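You operate a simulated robot arm through the tools that you are given. There is no shell and no other tool.

Carry out the task below with a simulated robot arm. There is one attempt and no reset: what you move stays moved.

TASK
Take electrode 61 out of the orange fixture and put the blue sleeve over its copper.
Fine: swing the orange dial gauge clear and open the clamp first; stand the electrode on the grey mat; leave the other one. Set down upright: what you pick out.

The check looks at the end state, three seconds after you hand in, the way a careful person would. Anything else that was tipped, shoved, dropped, spilled or broken makes it a failure.

THE ROBOT
A 7-joint arm with a two-finger parallel gripper, fixed in place. Base frame: the origin is on the floor under the middle of its stand, x ahead of it, y to its left, z up; the work surface is at about z = 860. Lengths are in mm, angles in rad, forces in N, time in s.
With the tool pointing down near the work surface it reaches from about 240 to 680 mm from the base axis. Its first joint turns from -1.152 to 1.152 rad. Payload 2.4 kg.
The tool frame sits at the grasp point between the pads (the TCP): z along the fingers, y along the line on which they close. The tips reach 30 mm beyond it. The gripper opens to 94 mm. The fingers are 28 mm wide and 10 mm thick; the gripper's body (50 by 96 mm) begins 55 mm behind the TCP.
Orientation is that of the tool frame in the base frame, as a unit quaternion [w, x, y, z]. With the fingers straight down and closing along the base's y, the tool's x points along the base's -x, its y along +y and its z along -z.

THE INTERFACE
- The arm moves only by the tool apply_moves. Its argument "series" is a list of rows, each a list of 7 numbers: the turn, a rotation vector about the tool's x, y, z in units of 90 degrees (1.0 is 90 degrees), then the shift along the tool's x, y, z in units of 200 mm (1.0 is 200 mm), then the finger opening in mm, from 0 to 94. In form: [[ax, ay, az, tx, ty, tz, hand], ...]. A call has 1 to 20 rows; each row is the pose to reach, as a shift and turn from the pose commanded when the call began, along the tool's axes at that moment. A call with a number of a shift or a turn outside -1 to 1 is refused whole. Rows are played at 5 a second. More than 50 mm and 0.15 rad between two rows, or a gripper value outside its range, and nothing of the call is played. A pose out of reach is approached as far as the arm can. The call stops where the force on the tool passes 40 N (or 10 N more than at its start, if that is more) or the arm is blocked; 0.2 s more then pass. The fingers move at their own pace (about 153 mm/s each) and stop on an object; they squeeze with about 37 N. The grip force told is the motor's: it shows also when the fingers shut on nothing. Time passes only in rows, and 0.2 s behind the last, so rows that repeat a pose let the fingers close. The reply holds the time, the measured pose of the TCP, the force on the tool along the base axes, the opening and the grip force, in the units named above and with some noise, with the torque about the TCP (base axes, N m) and any sound that the robot's microphone picked up.
- Cameras (640 x 400 px; columns grow to the right, rows downward): "scene" is fixed at [50, 490.5, 1438.1]; the picture's right is [-0.59, -0.81, 0.00], its down [-0.50, 0.36, -0.79] and it looks along [0.64, -0.46, -0.62] (base axes); focal length 214 px, centre (320, 200). "wrist" rides on the gripper at [76, 14, -102] in the tool frame; the picture's right is [-0.18, 0.98, 0.00], its down [-0.75, -0.14, -0.64] and it looks along [-0.63, -0.12, 0.77] (tool axes); focal length 243 px, centre (320, 200). There is no depth. A picture from a camera that has moved, and an enlarged one, comes with that camera's place and axes in the base frame and with its lens.
- capture(camera): a new picture of that camera. The clock stands still meanwhile.
- enlarge(camera, box): a new picture of the part [left, top, right, bottom] of that camera's present view, enlarged. The clock stands still meanwhile.
- hand_in(): hands the job in; it is judged then, once.

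Places have to be worked out from the pictures, the camera data and where the tool is seen. Open the gripper and draw the arm clear of the work before you hand the job in, unless the task says otherwise.

The tools are called after "Emit:" as a command line: name --pt "numbers of a row" for each row, then --argument value for the rest, lists and objects as JSON in quotes. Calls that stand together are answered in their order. apply_moves: Moves the arm, as the interface text tells. Its arguments: {"type":"object","properties":{"series":{"type":"array"}},"required":["series"]} The other tools are called the same way: capture (camera) takes a picture; enlarge (camera, box) takes an enlarged picture of a part of a camera's view; hand_in () hands the job in.

At the start:

```text
t: 0.0
position: [369.1, 126.3, 1342.8]
tool_rot: [0.0, 0.001, 1.0, 0.0]
wrist_force: [-0.6, -0.7, -0.2]
wrist_torque: [0.0, 0.0, -0.01]
grip_width: 94.2
grasp_force: 0.1
```

scene: 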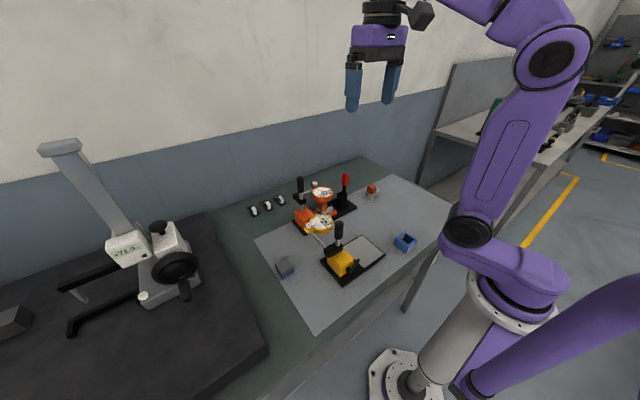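
wrist: 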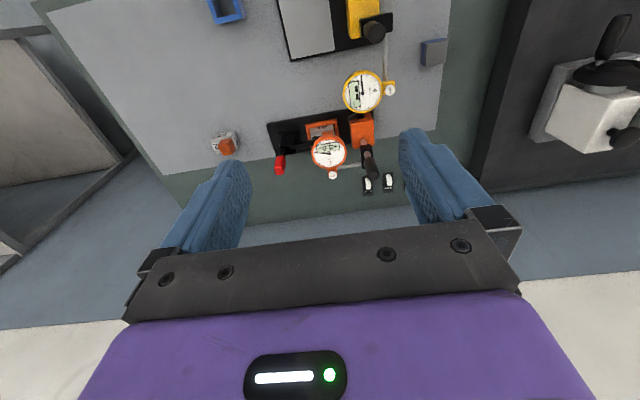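

I see an orange fixture and a yellow one on a mat, each with a dial gauge, plus a blue sleeve and other objects. I'll take enlarged views to identify the parts before moving anything.

Emit:
enlarge --camera "scene" --box '[240, 150, 440, 290]'

Emit:
enlarge --camera "wrist" --box '[180, 0, 460, 200]'

Emit:
enlarge --camera "scene" --box '[285, 165, 385, 235]'

```text
2.86 times, centred on (340, 220) of scene
camera zoom: at [50.0, 490.5, 1438.1], right [-0.59, -0.81, 0.0], down [-0.5, 0.36, -0.79], along [0.64, -0.46, -0.62], focal length 613 px, centre (263, 143)
```

zoom: 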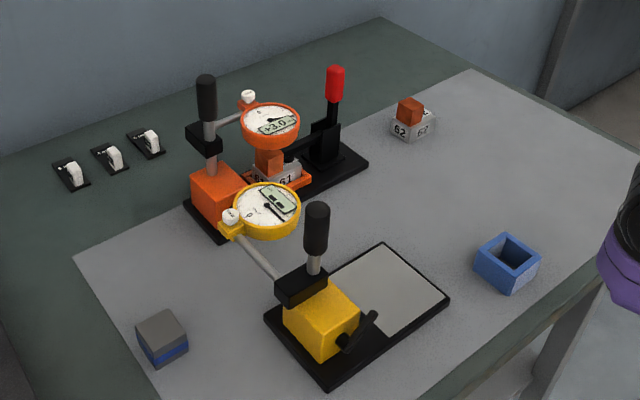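

```text
2.00 times, centred on (320, 100) of wrist
camera zoom: at [293.1, 141.8, 1445.4], right [0.18, 0.98, 0.0], down [0.75, -0.14, 0.64], along [0.63, -0.12, -0.77], focal length 485 px, centre (320, 400)
```

zoom: 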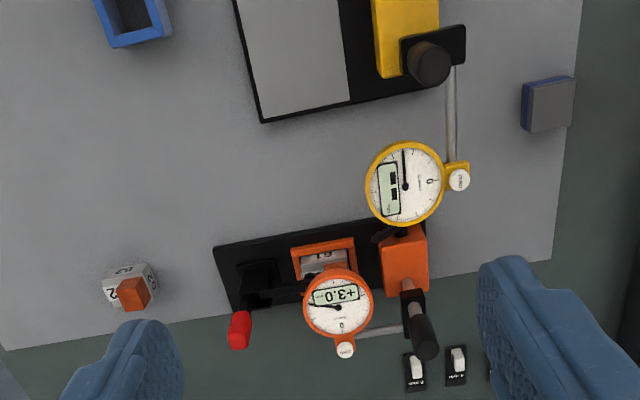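

```text
5.71 times, centred on (335, 200) of scene
camera zoom: at [50.0, 490.5, 1438.1], right [-0.59, -0.81, 0.0], down [-0.5, 0.36, -0.79], along [0.64, -0.46, -0.62], focal length 1226 px, centre (234, 200)
```

zoom: 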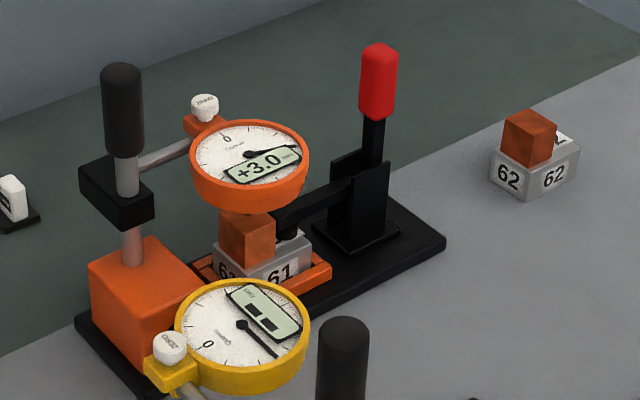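

The orange gauge sits over electrode 61 and the red-handled clamp is holding it. The hollow blue sleeve is near (270,-33). I'll zoom in on each object for detail before I move.

Emit:
enlarge --camera "scene" --box '[380, 220, 430, 260]'

Emit:
enlarge --camera "scene" --box '[265, 245, 315, 285]'

Emit:
enlarge --camera "wrist" --box '[250, 60, 410, 210]'

Emit:
enlarge --camera "scene" --box '[300, 215, 400, 290]'

```text
10.00 times, centred on (405, 240) of scene
camera zoom: at [50.0, 490.5, 1438.1], right [-0.59, -0.81, 0.0], down [-0.5, 0.36, -0.79], along [0.64, -0.46, -0.62], focal length 2145 px, centre (-530, -200)
```

zoom: 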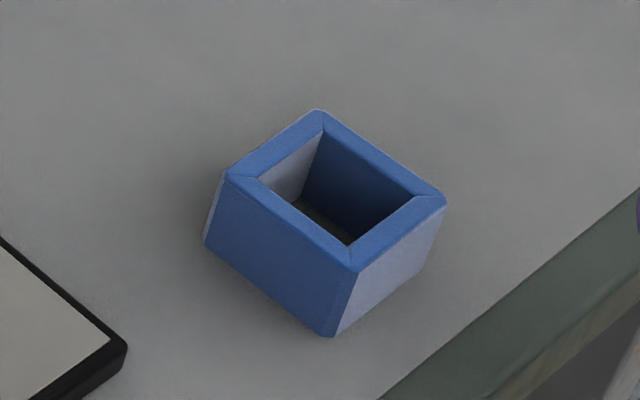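

```text
10.00 times, centred on (290, 265) of scene
camera zoom: at [50.0, 490.5, 1438.1], right [-0.59, -0.81, 0.0], down [-0.5, 0.36, -0.79], along [0.64, -0.46, -0.62], focal length 2145 px, centre (620, -450)
```

zoom: 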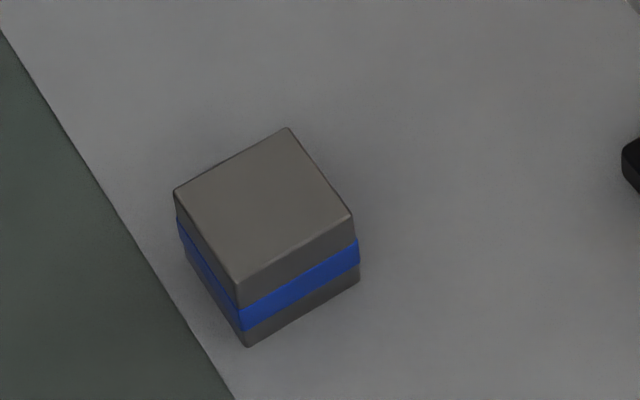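

```text
2.67 times, centred on (330, 135) of wrist
camera zoom: at [293.1, 141.8, 1445.4], right [0.18, 0.98, 0.0], down [0.75, -0.14, 0.64], along [0.63, -0.12, -0.77], focal length 647 px, centre (293, 373)
```

zoom: 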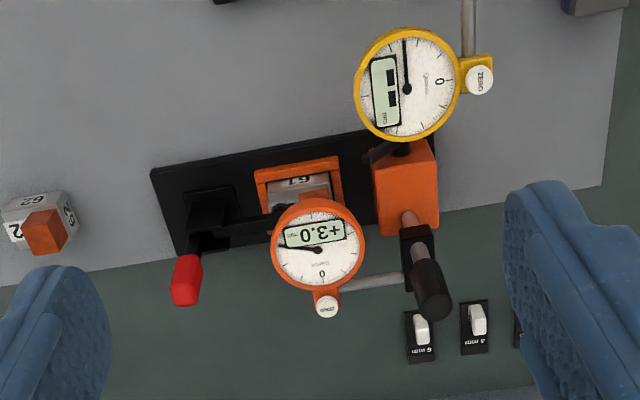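

```text
5.33 times, centred on (350, 252) of scene
camera zoom: at [50.0, 490.5, 1438.1], right [-0.59, -0.81, 0.0], down [-0.5, 0.36, -0.79], along [0.64, -0.46, -0.62], focal length 1144 px, centre (160, -80)
```

zoom: 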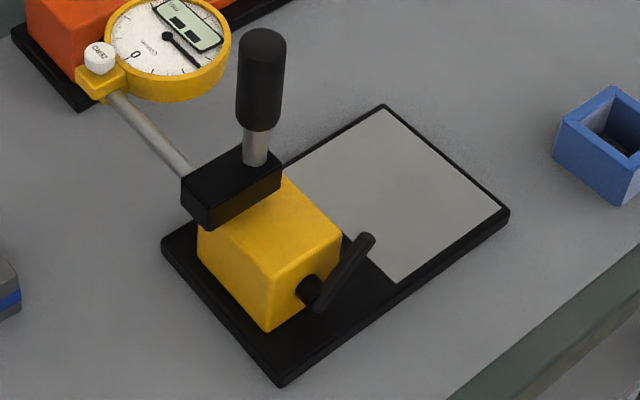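

From the two views I put the orange gauge at about (549,115,983), its post at about (566,196), the red handle at about (553,7,995) and electrode 61 at about (556,112). I'll lower the arm in free space for a closer look.

Emit:
apply_moves --pt "0 0 0 0 0 0.2 94" --pt "0 0 0 0 0 0.4 94" --pt "0 0 0 0 0 0.6 94" --pt "0 0 0 0 0 0.8 94" --pt "0 0 0 0 0 0.9 94"

Emit:
capture --camera "wrist"

Emit:
enlarge --camera "wrist" --box '[200, 100, 460, 262]'

```text
t: 1.2
position: [367.4, 123.6, 1159.9]
tool_rot: [-0.001, 0.001, 1.0, 0.0]
wrist_force: [1.2, 0.7, -0.2]
wrist_torque: [0.01, 0.02, 0.02]
grip_width: 94.1
grasp_force: 0.2
```

```text
taken
camera wrist: at [291.6, 138.9, 1262.8], right [0.18, 0.98, 0.0], down [0.75, -0.14, 0.64], along [0.63, -0.12, -0.77], focal length 243 px, centre (320, 200)
```

wrist: 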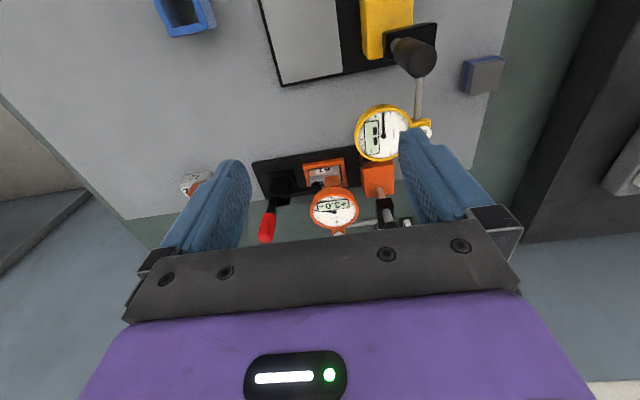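

```text
2.46 times, centred on (330, 181) of wrist
camera zoom: at [291.6, 138.9, 1262.8], right [0.18, 0.98, 0.0], down [0.75, -0.14, 0.64], along [0.63, -0.12, -0.77], focal length 597 px, centre (295, 247)
```

zoom: 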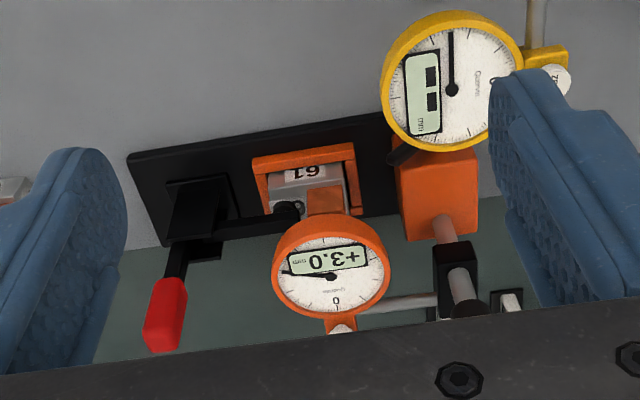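

The view is partly blocked by the fingers, so I'll move forward 200 mm at this safe height. That puts the wrist camera almost directly over the fixture.

Emit:
apply_moves --pt "0 0 0 -0.2 0 0 94" --pt "0 0 0 -0.4 0 0 94" --pt "0 0 0 -0.6 0 0 94" --pt "0 0 0 -0.8 0 0 94" --pt "0 0 0 -1.0 0 0 94" --pt "0 0 0 -1.0 0 0 94"

Emit:
capture --camera "wrist"

Emit:
enlarge --camera "wrist" --box '[220, 0, 460, 150]'

```text
t: 2.6
position: [570.3, 124.8, 1162.1]
tool_rot: [0.0, 0.0, 1.0, 0.0]
wrist_force: [0.3, 0.8, -0.3]
wrist_torque: [-0.02, 0.03, 0.02]
grip_width: 94.1
grasp_force: 0.1
```

```text
taken
camera wrist: at [493.2, 139.9, 1263.5], right [0.18, 0.98, 0.0], down [0.75, -0.14, 0.64], along [0.63, -0.12, -0.77], focal length 243 px, centre (320, 200)
```

wrist: 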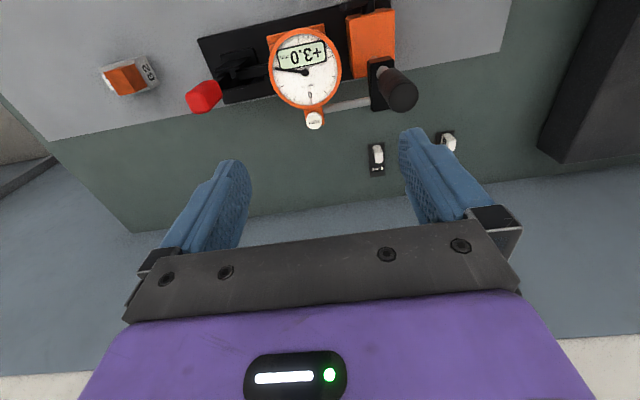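

```text
2.67 times, centred on (340, 75) of wrist
camera zoom: at [493.2, 139.9, 1263.5], right [0.18, 0.98, 0.0], down [0.75, -0.14, 0.64], along [0.63, -0.12, -0.77], focal length 647 px, centre (267, 533)
```

zoom: 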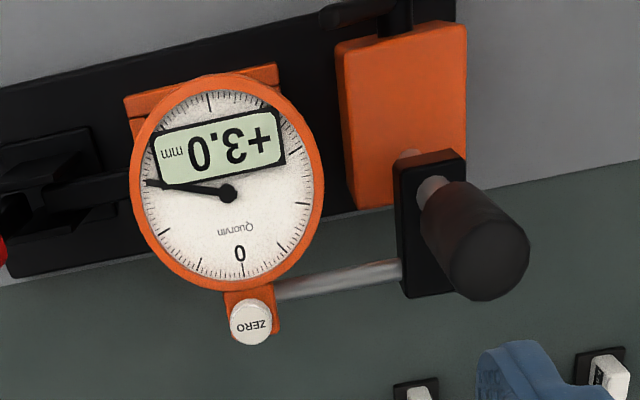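

The gauge is about 76 mm across with its face at z≈983, on an L-shaped arm around a post at about (565,195). Next I'll zoom on the clamp and electrode, to plan the heights.

Emit:
enlarge --camera "scene" --box '[310, 170, 360, 220]'

Emit:
enlarge --camera "wrist" --box '[180, 20, 340, 140]'

Emit:
enlarge --camera "scene" --box '[355, 175, 395, 207]'

Emit:
enlarge --camera "wrist" --box '[80, 30, 180, 110]'

```text
8.00 times, centred on (335, 195) of scene
camera zoom: at [50.1, 490.5, 1438.1], right [-0.59, -0.81, 0.0], down [-0.5, 0.36, -0.79], along [0.64, -0.46, -0.62], focal length 1716 px, centre (200, 240)
```

zoom: 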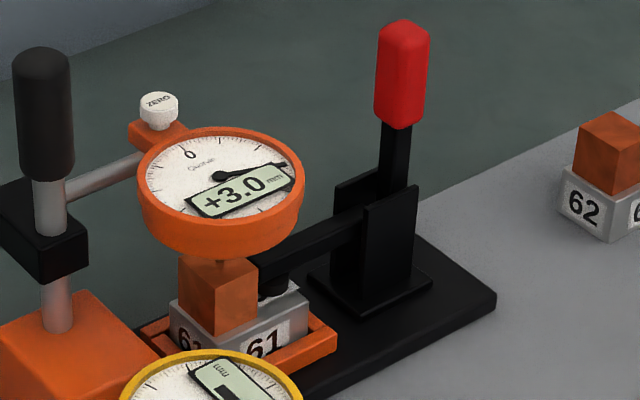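

```text
3.33 times, centred on (260, 80) of wrist
camera zoom: at [493.2, 139.9, 1263.5], right [0.18, 0.98, 0.0], down [0.75, -0.14, 0.64], along [0.63, -0.12, -0.77], focal length 809 px, centre (520, 600)
```

zoom: 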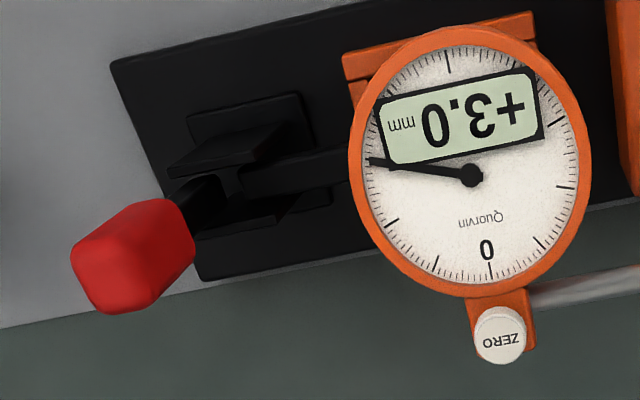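

```text
12.50 times, centred on (375, 191) of scene
camera zoom: at [50.1, 490.5, 1438.1], right [-0.59, -0.81, 0.0], down [-0.5, 0.36, -0.79], along [0.64, -0.46, -0.62], focal length 2681 px, centre (-368, 312)
```

zoom: 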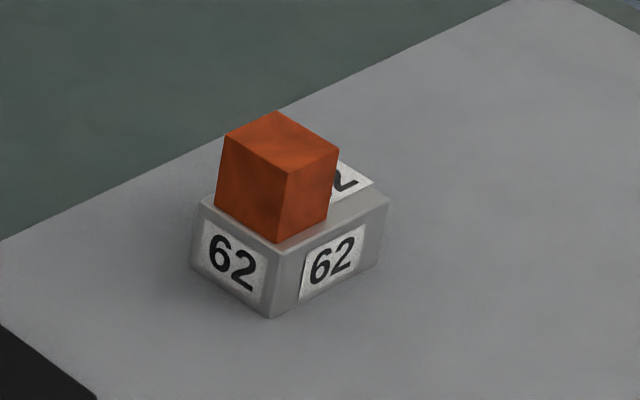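

```text
5.00 times, centred on (130, 70) of wrist
camera zoom: at [493.2, 139.9, 1263.5], right [0.18, 0.98, 0.0], down [0.75, -0.14, 0.64], along [0.63, -0.12, -0.77], focal length 1213 px, centre (1270, 850)
```

zoom: 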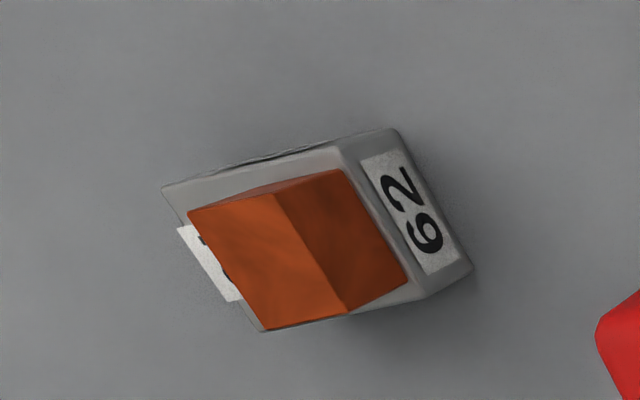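

Electrode 62 serves as a size reference: the holder is about 37 × 52 × 30 mm, with a copper block of about 28 × 25 × 30 mm at its +y end. I'll close the fingers and lower beside the orange gauge's near side, with the tips at z≈962. From there I can push it in +x, away from the yellow gauge.

Emit:
apply_moves --pt "0 0 0 0.2 0 0 0" --pt "0 0 0 0.42 0 0 0" --pt "0 0 0 0.42 0 0.2 0" --pt "0 0 0 0.42 0 0.4 0" --pt "0 0 0 0.42 0 0.6 0" --pt "0 0 0 0.42 0 0.75 0" --pt "0 0 0 0.42 0 0.85 0" --pt "0 0 0 0.42 0 0.85 0"

Emit:
capture --camera "scene"

Emit:
enlarge --camera "scene" --box '[270, 130, 390, 220]'

Emit:
capture --camera "wrist"

```text
t: 4.4
position: [485.7, 128.9, 992.5]
tool_rot: [0.0, 0.0, 1.0, 0.001]
wrist_force: [0.5, -0.2, 0.2]
wrist_torque: [-0.01, 0.0, 0.02]
grip_width: 0.0
grasp_force: 33.2
```

```text
taken
```

scene: 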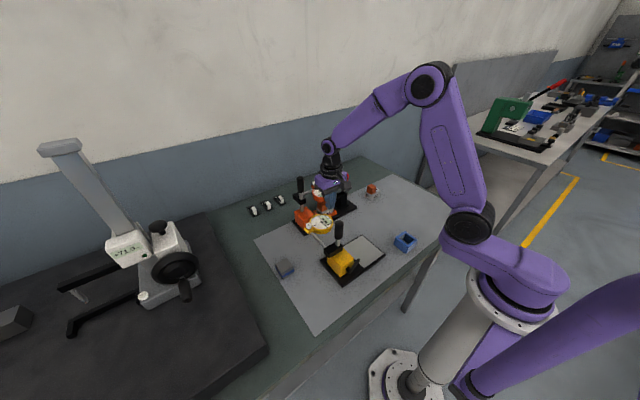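

```text
4.44 times, centred on (330, 175) of scene
camera zoom: at [50.0, 490.5, 1438.1], right [-0.59, -0.81, 0.0], down [-0.5, 0.36, -0.79], along [0.64, -0.46, -0.62], focal length 953 px, centre (276, 311)
```

zoom: 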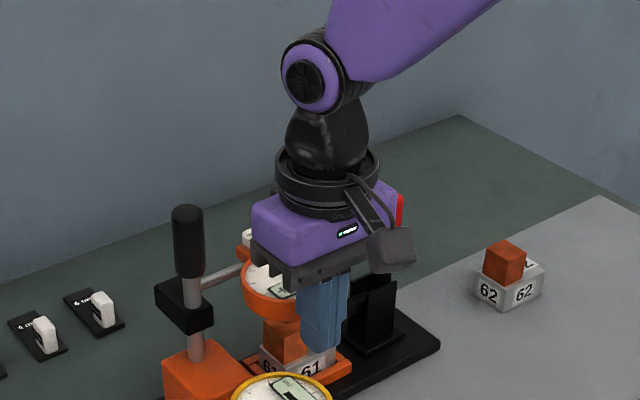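

```text
taken
camera wrist: at [409.3, 143.8, 1094.1], right [0.18, 0.98, 0.0], down [0.75, -0.14, 0.64], along [0.63, -0.12, -0.77], focal length 243 px, centre (320, 200)
```

wrist: 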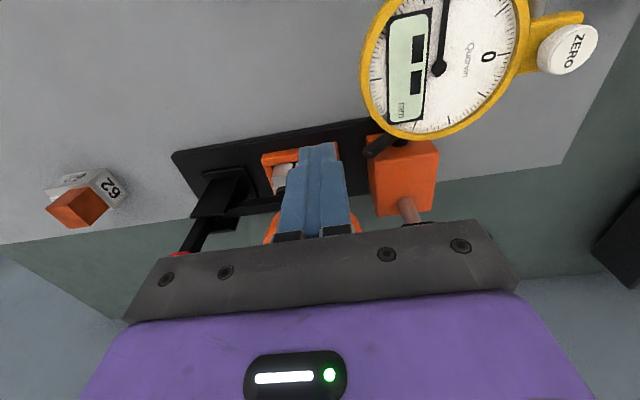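

The fingertips are just short of the gauge's near rim. I'll start pushing it gently along the arc around its post for the first third, then check force and motion.

Emit:
apply_moves --pt "0 0 0 -0.033 -0.003 0 0" --pt "0 0 0 -0.066 -0.005 0 0" --pt "0 0 0 -0.1 -0.034 0 0" --pt "0 0 0 -0.14 -0.062 0 0" --pt "0 0 0 -0.178 -0.082 0 0" --pt "0 0 0 -0.2165 -0.101 0 0"

Emit:
enlarge --camera "scene" --box '[270, 130, 390, 220]'

Emit:
capture --camera "wrist"

```text
t: 5.8
position: [529.7, 106.3, 991.4]
tool_rot: [0.001, 0.0, 1.0, 0.0]
wrist_force: [-1.0, 0.3, -0.2]
wrist_torque: [0.0, -0.01, 0.05]
grip_width: 0.0
grasp_force: 32.9
```

```text
4.44 times, centred on (330, 175) of scene
camera zoom: at [50.0, 490.5, 1438.1], right [-0.59, -0.81, 0.0], down [-0.5, 0.36, -0.79], along [0.64, -0.46, -0.62], focal length 953 px, centre (276, 311)
```

zoom: 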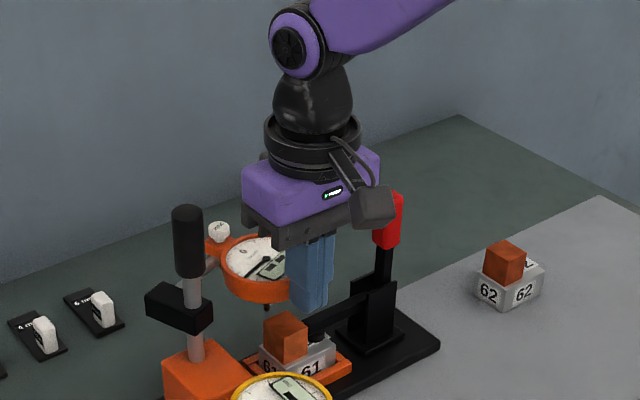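

```text
taken
camera wrist: at [453.4, 121.4, 1094.7], right [0.18, 0.98, 0.0], down [0.75, -0.14, 0.64], along [0.63, -0.12, -0.77], focal length 243 px, centre (320, 200)
```

wrist: 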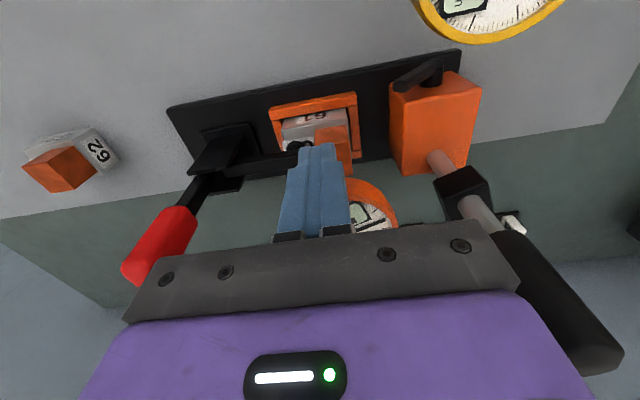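

The gauge swings easily with under 1 N, and its plunger has come off the copper. I'll continue the arc to about 90° of swing.

Emit:
apply_moves --pt "0 0 0 -0.04 -0.013 0 0" --pt "0 0 0 -0.0815 -0.025 0 0" --pt "0 0 0 -0.124 -0.031 0 0" --pt "0 0 0 -0.1665 -0.0355 0 0" --pt "0 0 0 -0.209 -0.034 0 0" --pt "0 0 0 -0.2515 -0.031 0 0" --pt "0 0 0 -0.293 -0.022 0 0" --pt "0 0 0 -0.335 -0.012 0 0" --pt "0 0 0 -0.374 0.005 0 0" --pt "0 0 0 -0.4135 0.0215 0 0" --pt "0 0 0 -0.45 0.044 0 0" --pt "0 0 0 -0.485 0.0675 0 0" --pt "0 0 0 -0.515 0.094 0 0" --pt "0 0 0 -0.542 0.12 0 0"

Emit:
enlarge --camera "scene" --box '[270, 130, 390, 220]'

Emit:
capture --camera "wrist"

```text
t: 8.8
position: [637.0, 128.3, 993.1]
tool_rot: [-0.001, 0.0, 1.0, 0.0]
wrist_force: [-0.2, 0.0, -0.2]
wrist_torque: [0.03, -0.02, 0.01]
grip_width: 0.2
grasp_force: 33.0
```

```text
4.44 times, centred on (330, 175) of scene
camera zoom: at [50.0, 490.5, 1438.1], right [-0.59, -0.81, 0.0], down [-0.5, 0.36, -0.79], along [0.64, -0.46, -0.62], focal length 953 px, centre (276, 311)
```

zoom: 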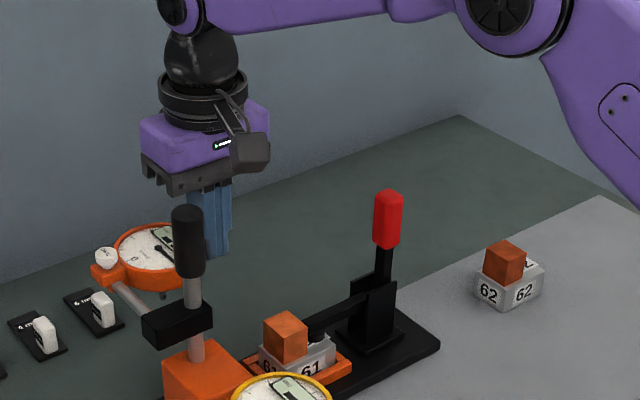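

```text
taken
camera wrist: at [560.5, 145.1, 1095.7], right [0.18, 0.98, 0.0], down [0.75, -0.14, 0.64], along [0.63, -0.12, -0.77], focal length 243 px, centre (320, 200)
```

wrist: 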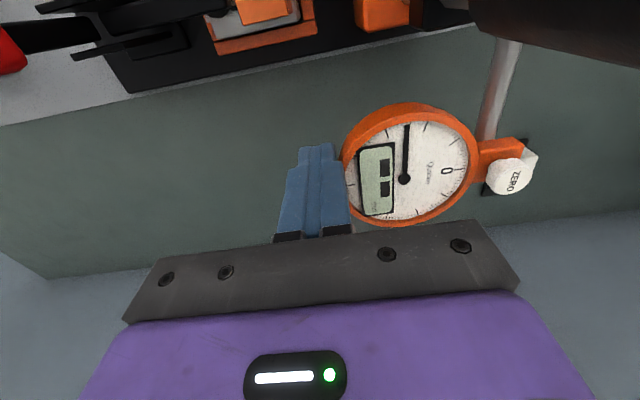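

The gauge is now swung about 90° clear and shows dashes. I'll back off, raise up, and move to look down at the clamp and electrode 61.

Emit:
apply_moves --pt "0 0 0 0 -0.1 0 0" --pt "0 0 0 0 -0.12 -0.2 0" --pt "0 0 0 0 -0.12 -0.4 0" --pt "0 0 0 0 -0.12 -0.6 0" --pt "0 0 0 0.2 -0.2 -0.6 0" --pt "0 0 0 0.4 -0.3 -0.6 0" --pt "0 0 0 0.5 -0.3 -0.6 0" --pt "0 0 0 0.5 -0.3 -0.6 0"

Emit:
capture --camera "wrist"

Emit:
enlarge --camera "wrist" --box '[180, 0, 440, 162]'

Emit:
enlarge --camera "scene" --box '[310, 170, 360, 220]'

```text
t: 10.6
position: [536.6, 71.4, 1114.0]
tool_rot: [0.001, 0.0, 1.0, 0.0]
wrist_force: [0.7, -0.9, 0.0]
wrist_torque: [-0.01, -0.02, 0.0]
grip_width: 0.4
grasp_force: 32.6
```

```text
taken
camera wrist: at [460.7, 85.9, 1215.9], right [0.18, 0.98, 0.0], down [0.75, -0.14, 0.64], along [0.63, -0.12, -0.77], focal length 243 px, centre (320, 200)
```

wrist: 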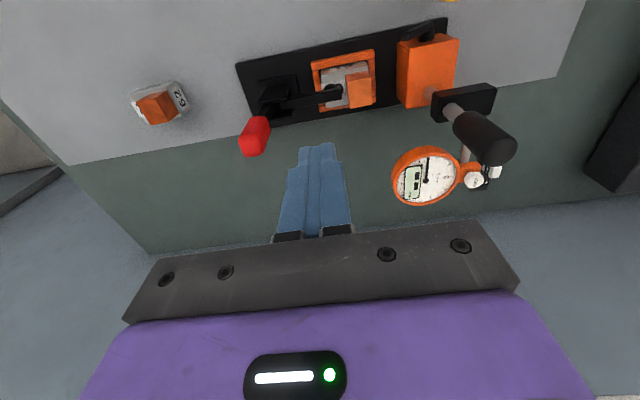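

```text
2.46 times, centred on (310, 81) of wrist
camera zoom: at [460.7, 85.9, 1215.9], right [0.18, 0.98, 0.0], down [0.75, -0.14, 0.64], along [0.63, -0.12, -0.77], focal length 597 px, centre (345, 493)
```

zoom: 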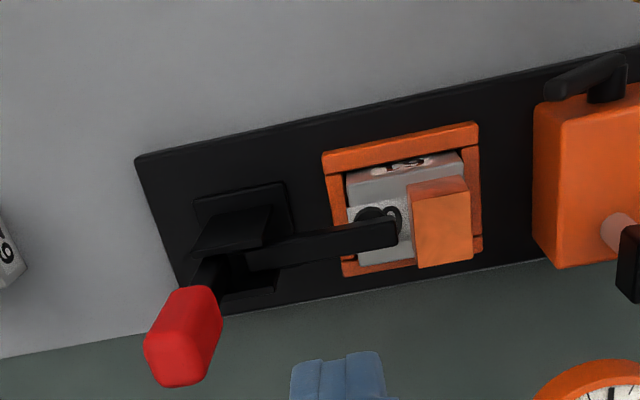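

```text
8.00 times, centred on (335, 195) of scene
camera zoom: at [50.0, 490.5, 1438.1], right [-0.59, -0.81, 0.0], down [-0.5, 0.36, -0.79], along [0.64, -0.46, -0.62], focal length 1716 px, centre (200, 240)
```

zoom: 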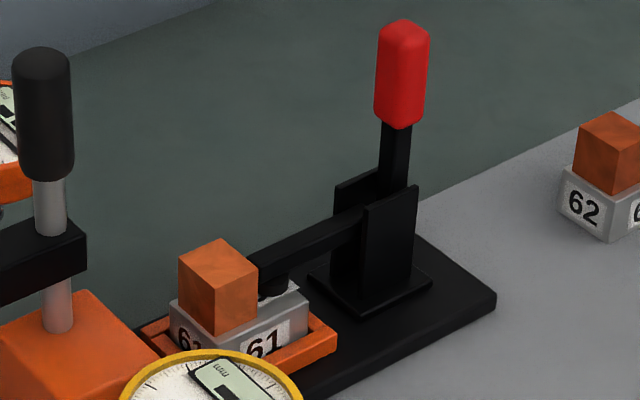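

The handle stands nearly vertical with its red grip at about (546,12) and z 980–1026. The arm tip presses the holder at about (552,88,917), so the handle should open toward −y. I'll lower the closed fingers just on the +y side of the red grip.

Emit:
apply_moves --pt "0 0 0 -0.047 -0.1 0.1 0" --pt "0 0 0 -0.047 -0.1185 0.25 0" --pt "0 0 0 -0.047 -0.1185 0.4 0" --pt "0 0 0 -0.047 -0.1185 0.433 0" --pt "0 0 0 -0.047 -0.1185 0.433 0"

Emit:
enlarge --camera "scene" --box '[290, 140, 390, 220]'

Emit:
capture --camera "wrist"

```text
t: 11.8
position: [546.7, 46.4, 1026.9]
tool_rot: [-0.001, 0.0, 1.0, 0.0]
wrist_force: [-0.2, -0.3, 0.3]
wrist_torque: [-0.01, -0.05, -0.04]
grip_width: 0.2
grasp_force: 32.4
```

```text
5.00 times, centred on (340, 180) of scene
camera zoom: at [50.0, 490.5, 1438.1], right [-0.59, -0.81, 0.0], down [-0.5, 0.36, -0.79], along [0.64, -0.46, -0.62], focal length 1072 px, centre (220, 300)
```

zoom: 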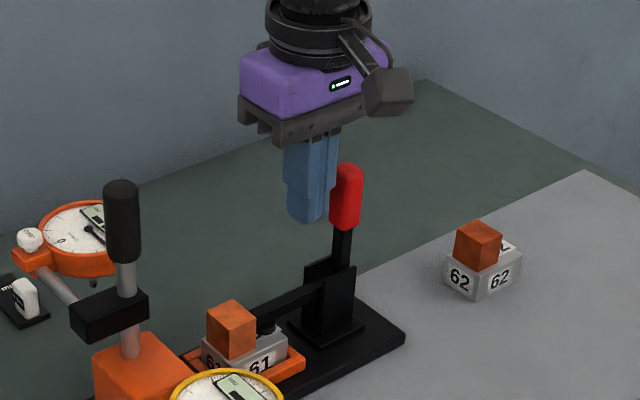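

```text
taken
camera wrist: at [470.3, 62.4, 1128.8], right [0.18, 0.98, 0.0], down [0.75, -0.14, 0.64], along [0.63, -0.12, -0.77], focal length 243 px, centre (320, 200)
```

wrist: 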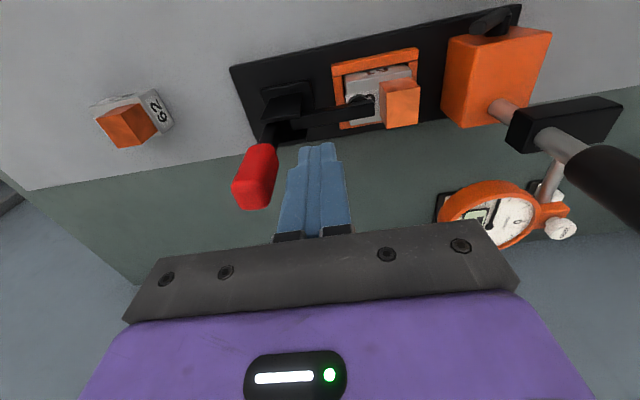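

The fingers sit beside the red grip. I'll push in −y for a first small part of the opening arc and check the reaction.

Emit:
apply_moves --pt "0 0 0 0 -0.04 0 0" --pt "0 0 0 0 -0.075 0 0" --pt "0 0 0 0 -0.105 0 0" --pt "0 0 0 0 -0.135 0 0" --pt "0 0 0 0 -0.167 0 0"

Emit:
enlarge --camera "scene" --box '[290, 140, 390, 220]'

Emit:
capture --camera "wrist"

```text
t: 13.0
position: [547.1, 11.8, 1025.8]
tool_rot: [0.0, 0.001, 1.0, 0.0]
wrist_force: [0.0, 1.9, 1.8]
wrist_torque: [0.0, 0.01, -0.04]
grip_width: 0.2
grasp_force: 33.6
```

```text
5.00 times, centred on (340, 180) of scene
camera zoom: at [50.0, 490.6, 1438.1], right [-0.59, -0.81, 0.0], down [-0.5, 0.36, -0.79], along [0.64, -0.46, -0.62], focal length 1072 px, centre (220, 300)
```

zoom: 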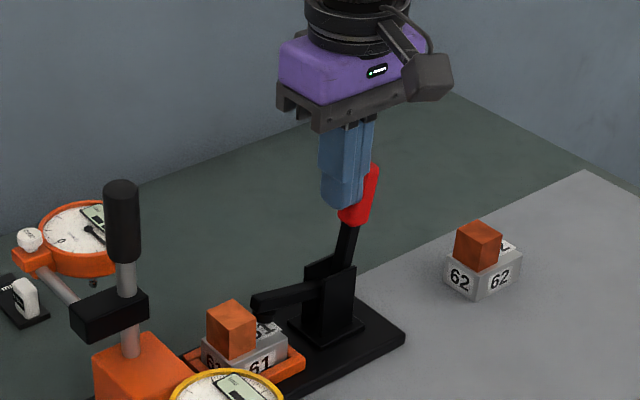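

```text
taken
camera wrist: at [471.6, 27.9, 1127.7], right [0.18, 0.98, 0.0], down [0.75, -0.14, 0.64], along [0.63, -0.12, -0.77], focal length 243 px, centre (320, 200)
```

wrist: 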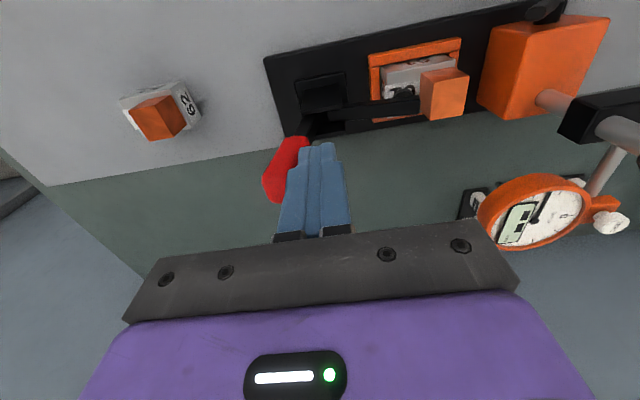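

The handle is tilting and the clamp arm lifts off the holder with only about 2 N. I'll follow the arc further to open the clamp wide.

Emit:
apply_moves --pt "0 0 0 0 -0.045 0.012 0" --pt "0 0 0 0 -0.0885 0.027 0" --pt "0 0 0 0 -0.128 0.05 0" --pt "0 0 0 0 -0.167 0.074 0" --pt "0 0 0 0 -0.2 0.106 0" --pt "0 0 0 0 -0.231 0.14 0"

Emit:
enlarge --camera "scene" --box '[290, 140, 390, 220]'

Emit:
capture --camera "wrist"

```text
t: 14.4
position: [546.0, -33.2, 997.6]
tool_rot: [0.0, 0.001, 1.0, 0.0]
wrist_force: [0.8, 0.8, 1.2]
wrist_torque: [-0.01, -0.05, 0.05]
grip_width: 0.0
grasp_force: 32.8
```

```text
5.00 times, centred on (340, 180) of scene
camera zoom: at [50.0, 490.5, 1438.1], right [-0.59, -0.81, 0.0], down [-0.5, 0.36, -0.79], along [0.64, -0.46, -0.62], focal length 1072 px, centre (220, 300)
```

zoom: 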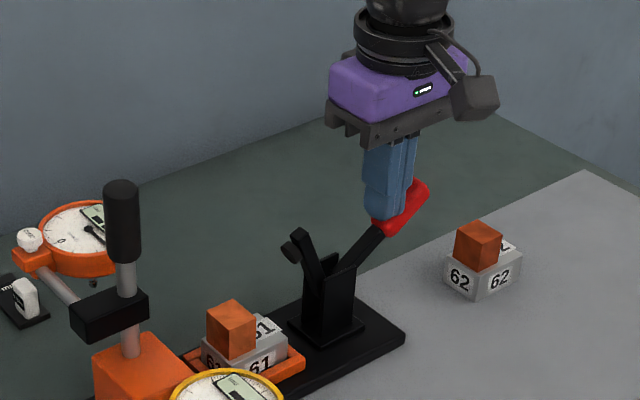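

```text
taken
camera wrist: at [470.0, -17.6, 1100.4], right [0.18, 0.98, 0.0], down [0.75, -0.14, 0.64], along [0.63, -0.12, -0.77], focal length 243 px, centre (320, 200)
```

wrist: 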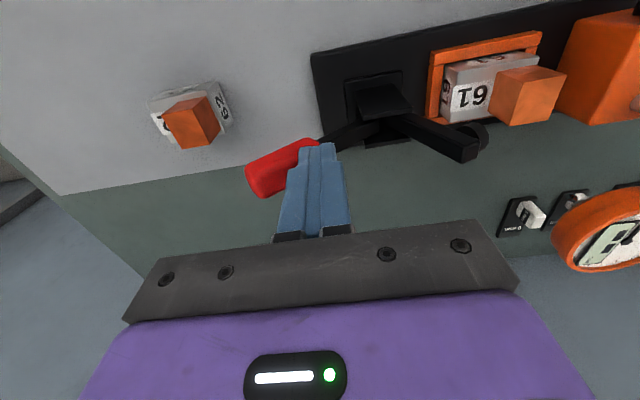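

The clamp is about 60° open and the arm clears the holder. I'll nudge a little further for clearance and watch the force.

Emit:
apply_moves --pt "0 0 0 0 -0.022 0.037 0" --pt "0 0 0 0 -0.0445 0.08 0"

Emit:
enlarge --camera "scene" --box '[290, 140, 390, 220]'

```text
t: 15.0
position: [545.7, -40.4, 985.1]
tool_rot: [-0.001, 0.0, 1.0, 0.001]
wrist_force: [-7.5, 6.3, 18.8]
wrist_torque: [-0.03, 0.19, -0.08]
grip_width: 0.0
grasp_force: 33.4
```

```text
5.00 times, centred on (340, 180) of scene
camera zoom: at [49.4, 490.7, 1438.1], right [-0.59, -0.81, 0.0], down [-0.5, 0.36, -0.79], along [0.64, -0.46, -0.62], focal length 1072 px, centre (220, 300)
```

zoom: 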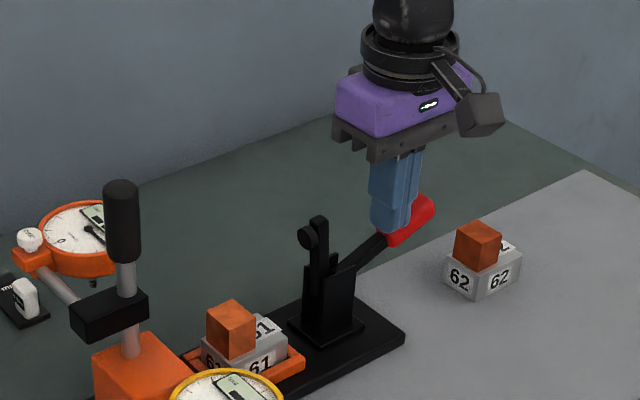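

The clamp has reached its stop with the arm upright and out of the way. I'll lift off the handle and move over the electrode to measure its copper precisely.

Emit:
apply_moves --pt "0 0 0 0 0.01 -0.1 0" --pt "0 0 0 0 0.02 -0.3 0" --pt "0 0 0 0 0.02 -0.5 0" --pt "0 0 0 0 0.02 -0.7 0" --pt "0 0 0 0 0.22 -0.7 20" --pt "0 0 0 -0.05 0.42 -0.7 46" --pt "0 0 0 -0.1 0.62 -0.7 46" --pt "0 0 0 -0.15 0.75 -0.7 46" --pt "0 0 0 -0.15 0.75 -0.7 46"

Emit:
capture --camera "wrist"

Emit:
enlarge --camera "wrist" --box '[220, 0, 400, 112]'

Emit:
enlarge --camera "scene" --box '[310, 180, 360, 212]'

Emit:
capture --camera "scene"

```text
t: 17.0
position: [575.6, 107.3, 1123.1]
tool_rot: [0.0, -0.001, 1.0, -0.001]
wrist_force: [-0.4, -0.4, -0.1]
wrist_torque: [0.03, 0.0, 0.0]
grip_width: 46.0
grasp_force: 0.1
```

```text
taken
camera wrist: at [499.2, 124.3, 1225.0], right [0.18, 0.98, 0.0], down [0.75, -0.14, 0.64], along [0.63, -0.12, -0.77], focal length 243 px, centre (320, 200)
```

wrist: 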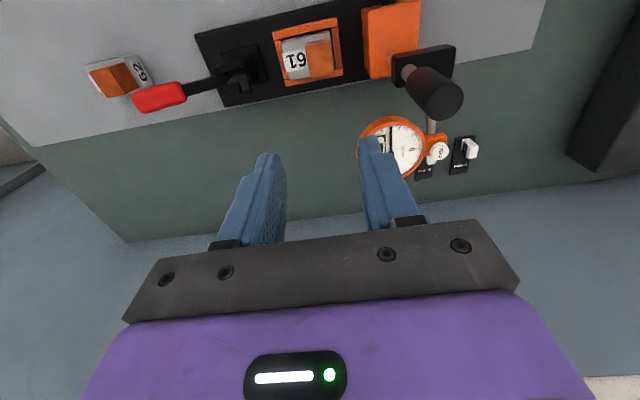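

```text
3.56 times, centred on (310, 56) of wrist
camera zoom: at [499.2, 124.3, 1225.0], right [0.18, 0.98, 0.0], down [0.75, -0.14, 0.64], along [0.63, -0.12, -0.77], focal length 863 px, centre (356, 712)
```

zoom: 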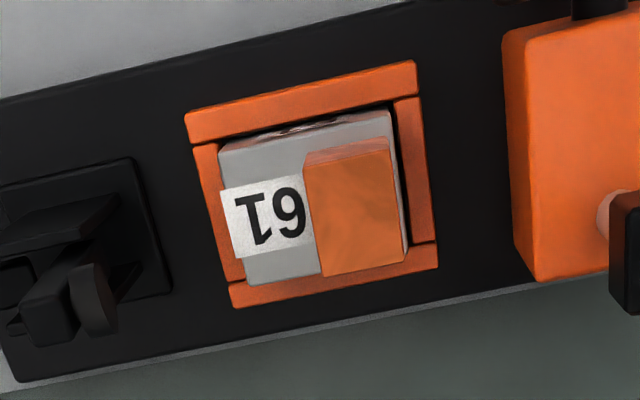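

```text
12.50 times, centred on (335, 196) of scene
camera zoom: at [50.0, 490.5, 1438.1], right [-0.59, -0.81, 0.0], down [-0.5, 0.36, -0.79], along [0.64, -0.46, -0.62], focal length 2681 px, centre (132, 250)
```

zoom: 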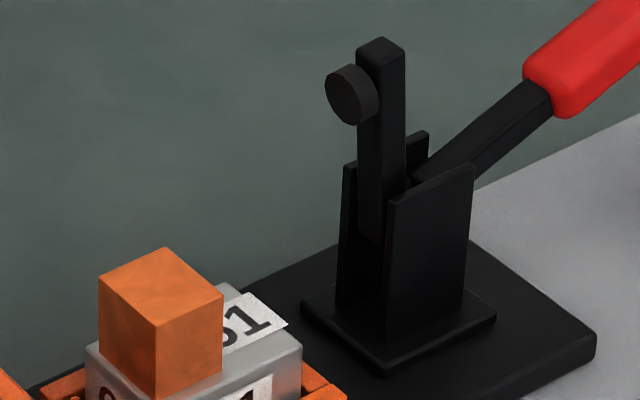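

```text
taken
```

scene: 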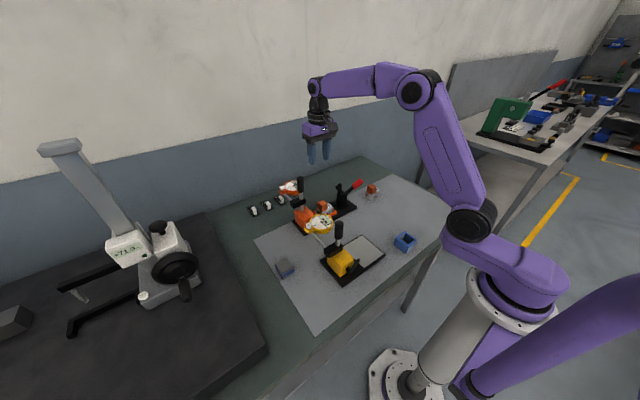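

The clamp stays open with its arm upright. I estimate the copper of 61 centred at about (550,115) with its top at z≈935. I'll hover above it at TCP z≈1000 with the fingers open to 46 mm and check the alignment between them.

Emit:
apply_moves --pt "0 0 0 0.13 0.045 0.1 46" --pt "0 0 0 0.13 0.045 0.3 46" --pt "0 0 0 0.13 0.045 0.5 46" --pt "0 0 0 0.13 0.045 0.604 46" --pt "0 0 0 0.13 0.045 0.604 46" --pt "0 0 0 0.13 0.045 0.604 46"

Emit:
capture --camera "wrist"

Emit:
enlarge --camera "wrist" --box '[220, 60, 420, 220]'

Emit:
enlarge --camera "scene" --box '[290, 150, 370, 220]'

```text
t: 18.4
position: [551.0, 114.2, 1001.2]
tool_rot: [0.0, 0.0, 1.0, 0.0]
wrist_force: [-0.3, 0.0, 0.0]
wrist_torque: [-0.01, 0.02, 0.01]
grip_width: 45.9
grasp_force: 0.0
```

```text
taken
camera wrist: at [474.6, 130.1, 1103.5], right [0.18, 0.98, 0.0], down [0.75, -0.14, 0.64], along [0.63, -0.12, -0.77], focal length 243 px, centre (320, 200)
```

wrist: 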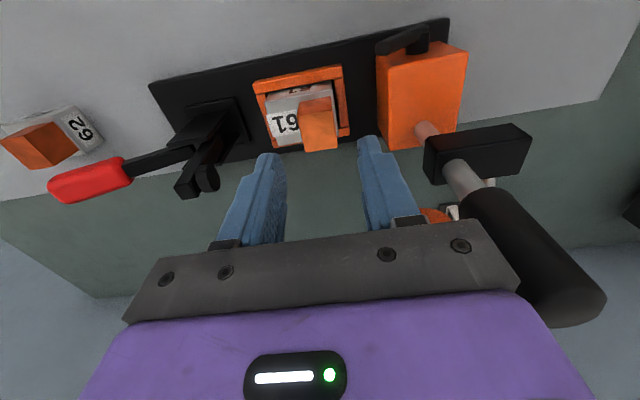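

```text
2.50 times, centred on (320, 140) of wrist
camera zoom: at [474.6, 130.1, 1103.5], right [0.18, 0.98, 0.0], down [0.75, -0.14, 0.64], along [0.63, -0.12, -0.77], focal length 606 px, centre (320, 350)
```

zoom: 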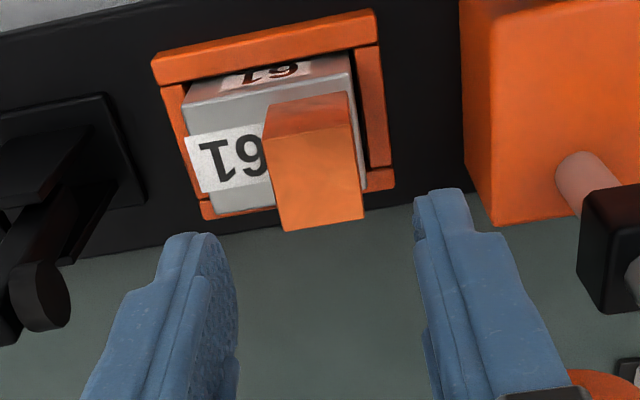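

```text
5.71 times, centred on (330, 185) of scene
camera zoom: at [50.0, 490.5, 1438.1], right [-0.59, -0.81, 0.0], down [-0.5, 0.36, -0.79], along [0.64, -0.46, -0.62], focal length 1226 px, centre (263, 286)
```

zoom: 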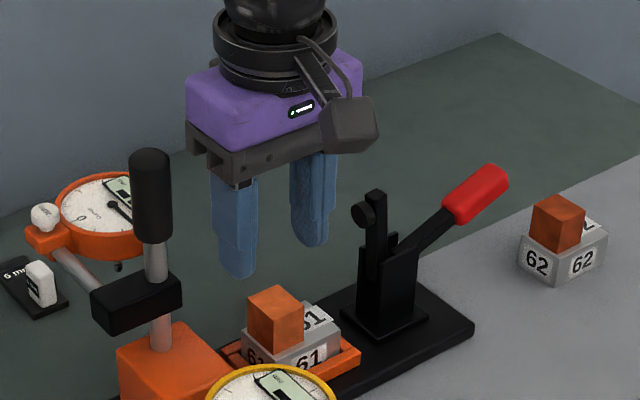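

The copper sits centred between the fingers at (550,115), with its top at z≈935 and its base at ≈909. I'll descend to TCP z≈943, so the tips stay about 4 mm above the holder top, and close on the copper.

Emit:
apply_moves --pt "0 0 0 0 0 0.1 46" --pt "0 0 0 0 0 0.2 46" --pt "0 0 0 0 0 0.25 46" --pt "0 0 0 0 0 0.285 46" --pt "0 0 0 0 0 0.285 46"

Emit:
capture --camera "wrist"

Emit:
enlarge --camera "scene" --box '[300, 165, 360, 220]'

```text
t: 19.6
position: [550.7, 117.3, 945.6]
tool_rot: [0.001, 0.001, 1.0, 0.0]
wrist_force: [-0.3, 0.4, -0.1]
wrist_torque: [0.03, -0.02, -0.01]
grip_width: 46.0
grasp_force: 0.0
```

```text
taken
camera wrist: at [474.0, 133.5, 1048.0], right [0.18, 0.98, 0.0], down [0.75, -0.14, 0.64], along [0.63, -0.12, -0.77], focal length 243 px, centre (320, 200)
```

wrist: 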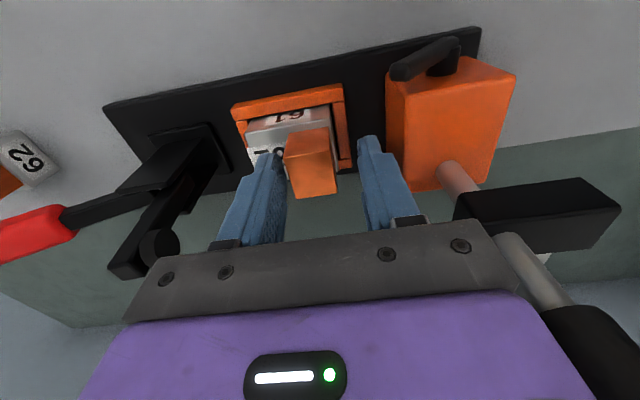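

```text
7.27 times, centred on (330, 192) of scene
camera zoom: at [50.0, 490.5, 1438.1], right [-0.59, -0.81, 0.0], down [-0.5, 0.36, -0.79], along [0.64, -0.46, -0.62], focal length 1560 px, centre (247, 254)
```

zoom: 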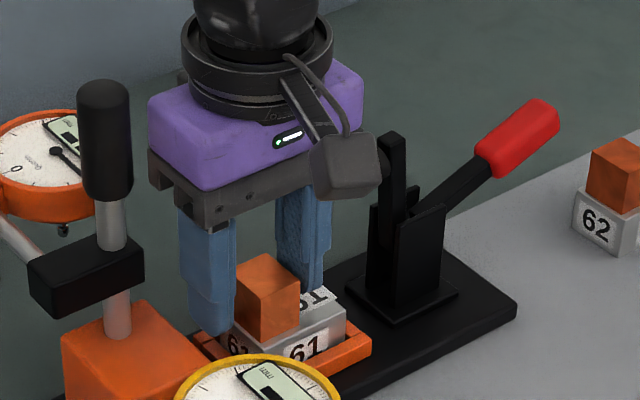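

The fingers straddle the copper without contact. I'll zoom in to see how well the copper is centred before closing.

Emit:
enlarge --camera "wrist" --box '[230, 70, 410, 220]'

Emit:
enlarge --camera "scene" --box '[318, 195, 348, 219]'

```text
2.67 times, centred on (320, 145) of wrist
camera zoom: at [474.0, 133.5, 1048.0], right [0.18, 0.98, 0.0], down [0.75, -0.14, 0.64], along [0.63, -0.12, -0.77], focal length 647 px, centre (320, 347)
```

zoom: 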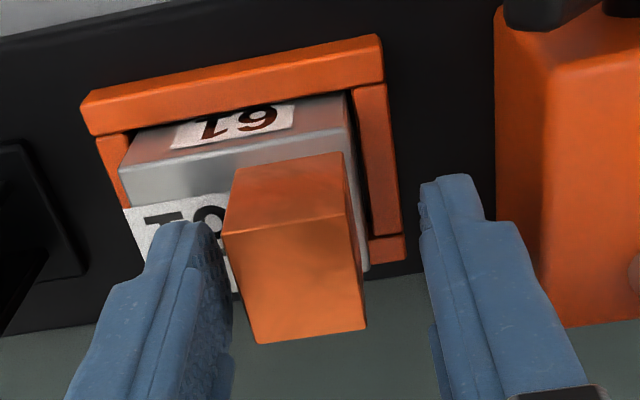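

```text
16.00 times, centred on (333, 207) of scene
camera zoom: at [50.0, 490.5, 1438.1], right [-0.59, -0.81, 0.0], down [-0.5, 0.36, -0.79], along [0.64, -0.46, -0.62], focal length 3432 px, centre (112, 88)
```

zoom: 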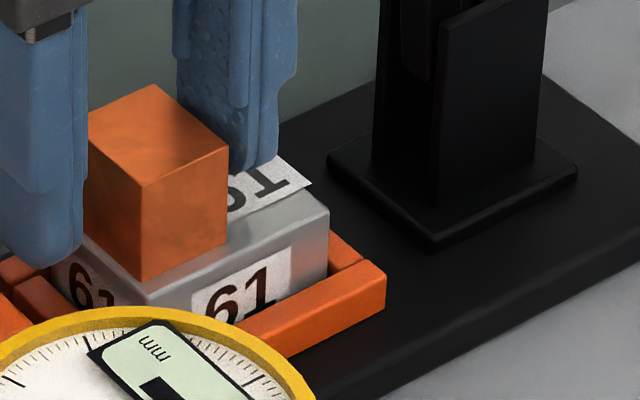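

The copper is about 4 mm toward −y from the finger centre. I'll shift −4 mm in y and −2 mm in x, then recheck.

Emit:
apply_moves --pt "0 0 0 0.005 -0.01 0 46" --pt "0 0 0 0.01 -0.02 0 46" --pt "0 0 0 0.01 -0.02 0 46" --pt "0 0 0 0.01 -0.02 0 46"

Emit:
enlarge --camera "wrist" --box '[230, 70, 410, 220]'

Emit:
enlarge --camera "scene" --box '[318, 195, 348, 219]'

```text
t: 20.6
position: [548.3, 111.4, 945.1]
tool_rot: [0.0, 0.0, 1.0, 0.0]
wrist_force: [0.3, -0.8, -0.4]
wrist_torque: [0.03, 0.0, 0.01]
grip_width: 46.3
grasp_force: 0.1
```

```text
2.67 times, centred on (320, 145) of wrist
camera zoom: at [472.3, 128.8, 1047.1], right [0.18, 0.98, 0.0], down [0.75, -0.14, 0.64], along [0.63, -0.12, -0.77], focal length 647 px, centre (320, 347)
```

zoom: 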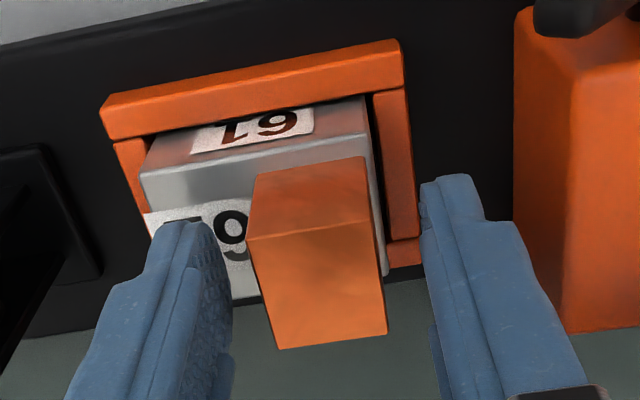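

```text
16.00 times, centred on (333, 207) of scene
camera zoom: at [50.0, 490.5, 1438.1], right [-0.59, -0.81, 0.0], down [-0.5, 0.36, -0.79], along [0.64, -0.46, -0.62], focal length 3432 px, centre (112, 88)
```

zoom: 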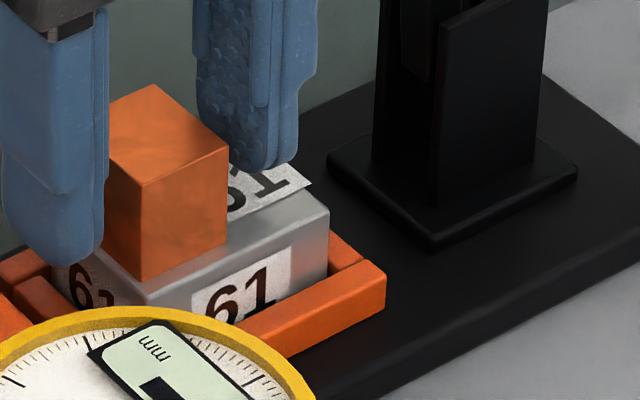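

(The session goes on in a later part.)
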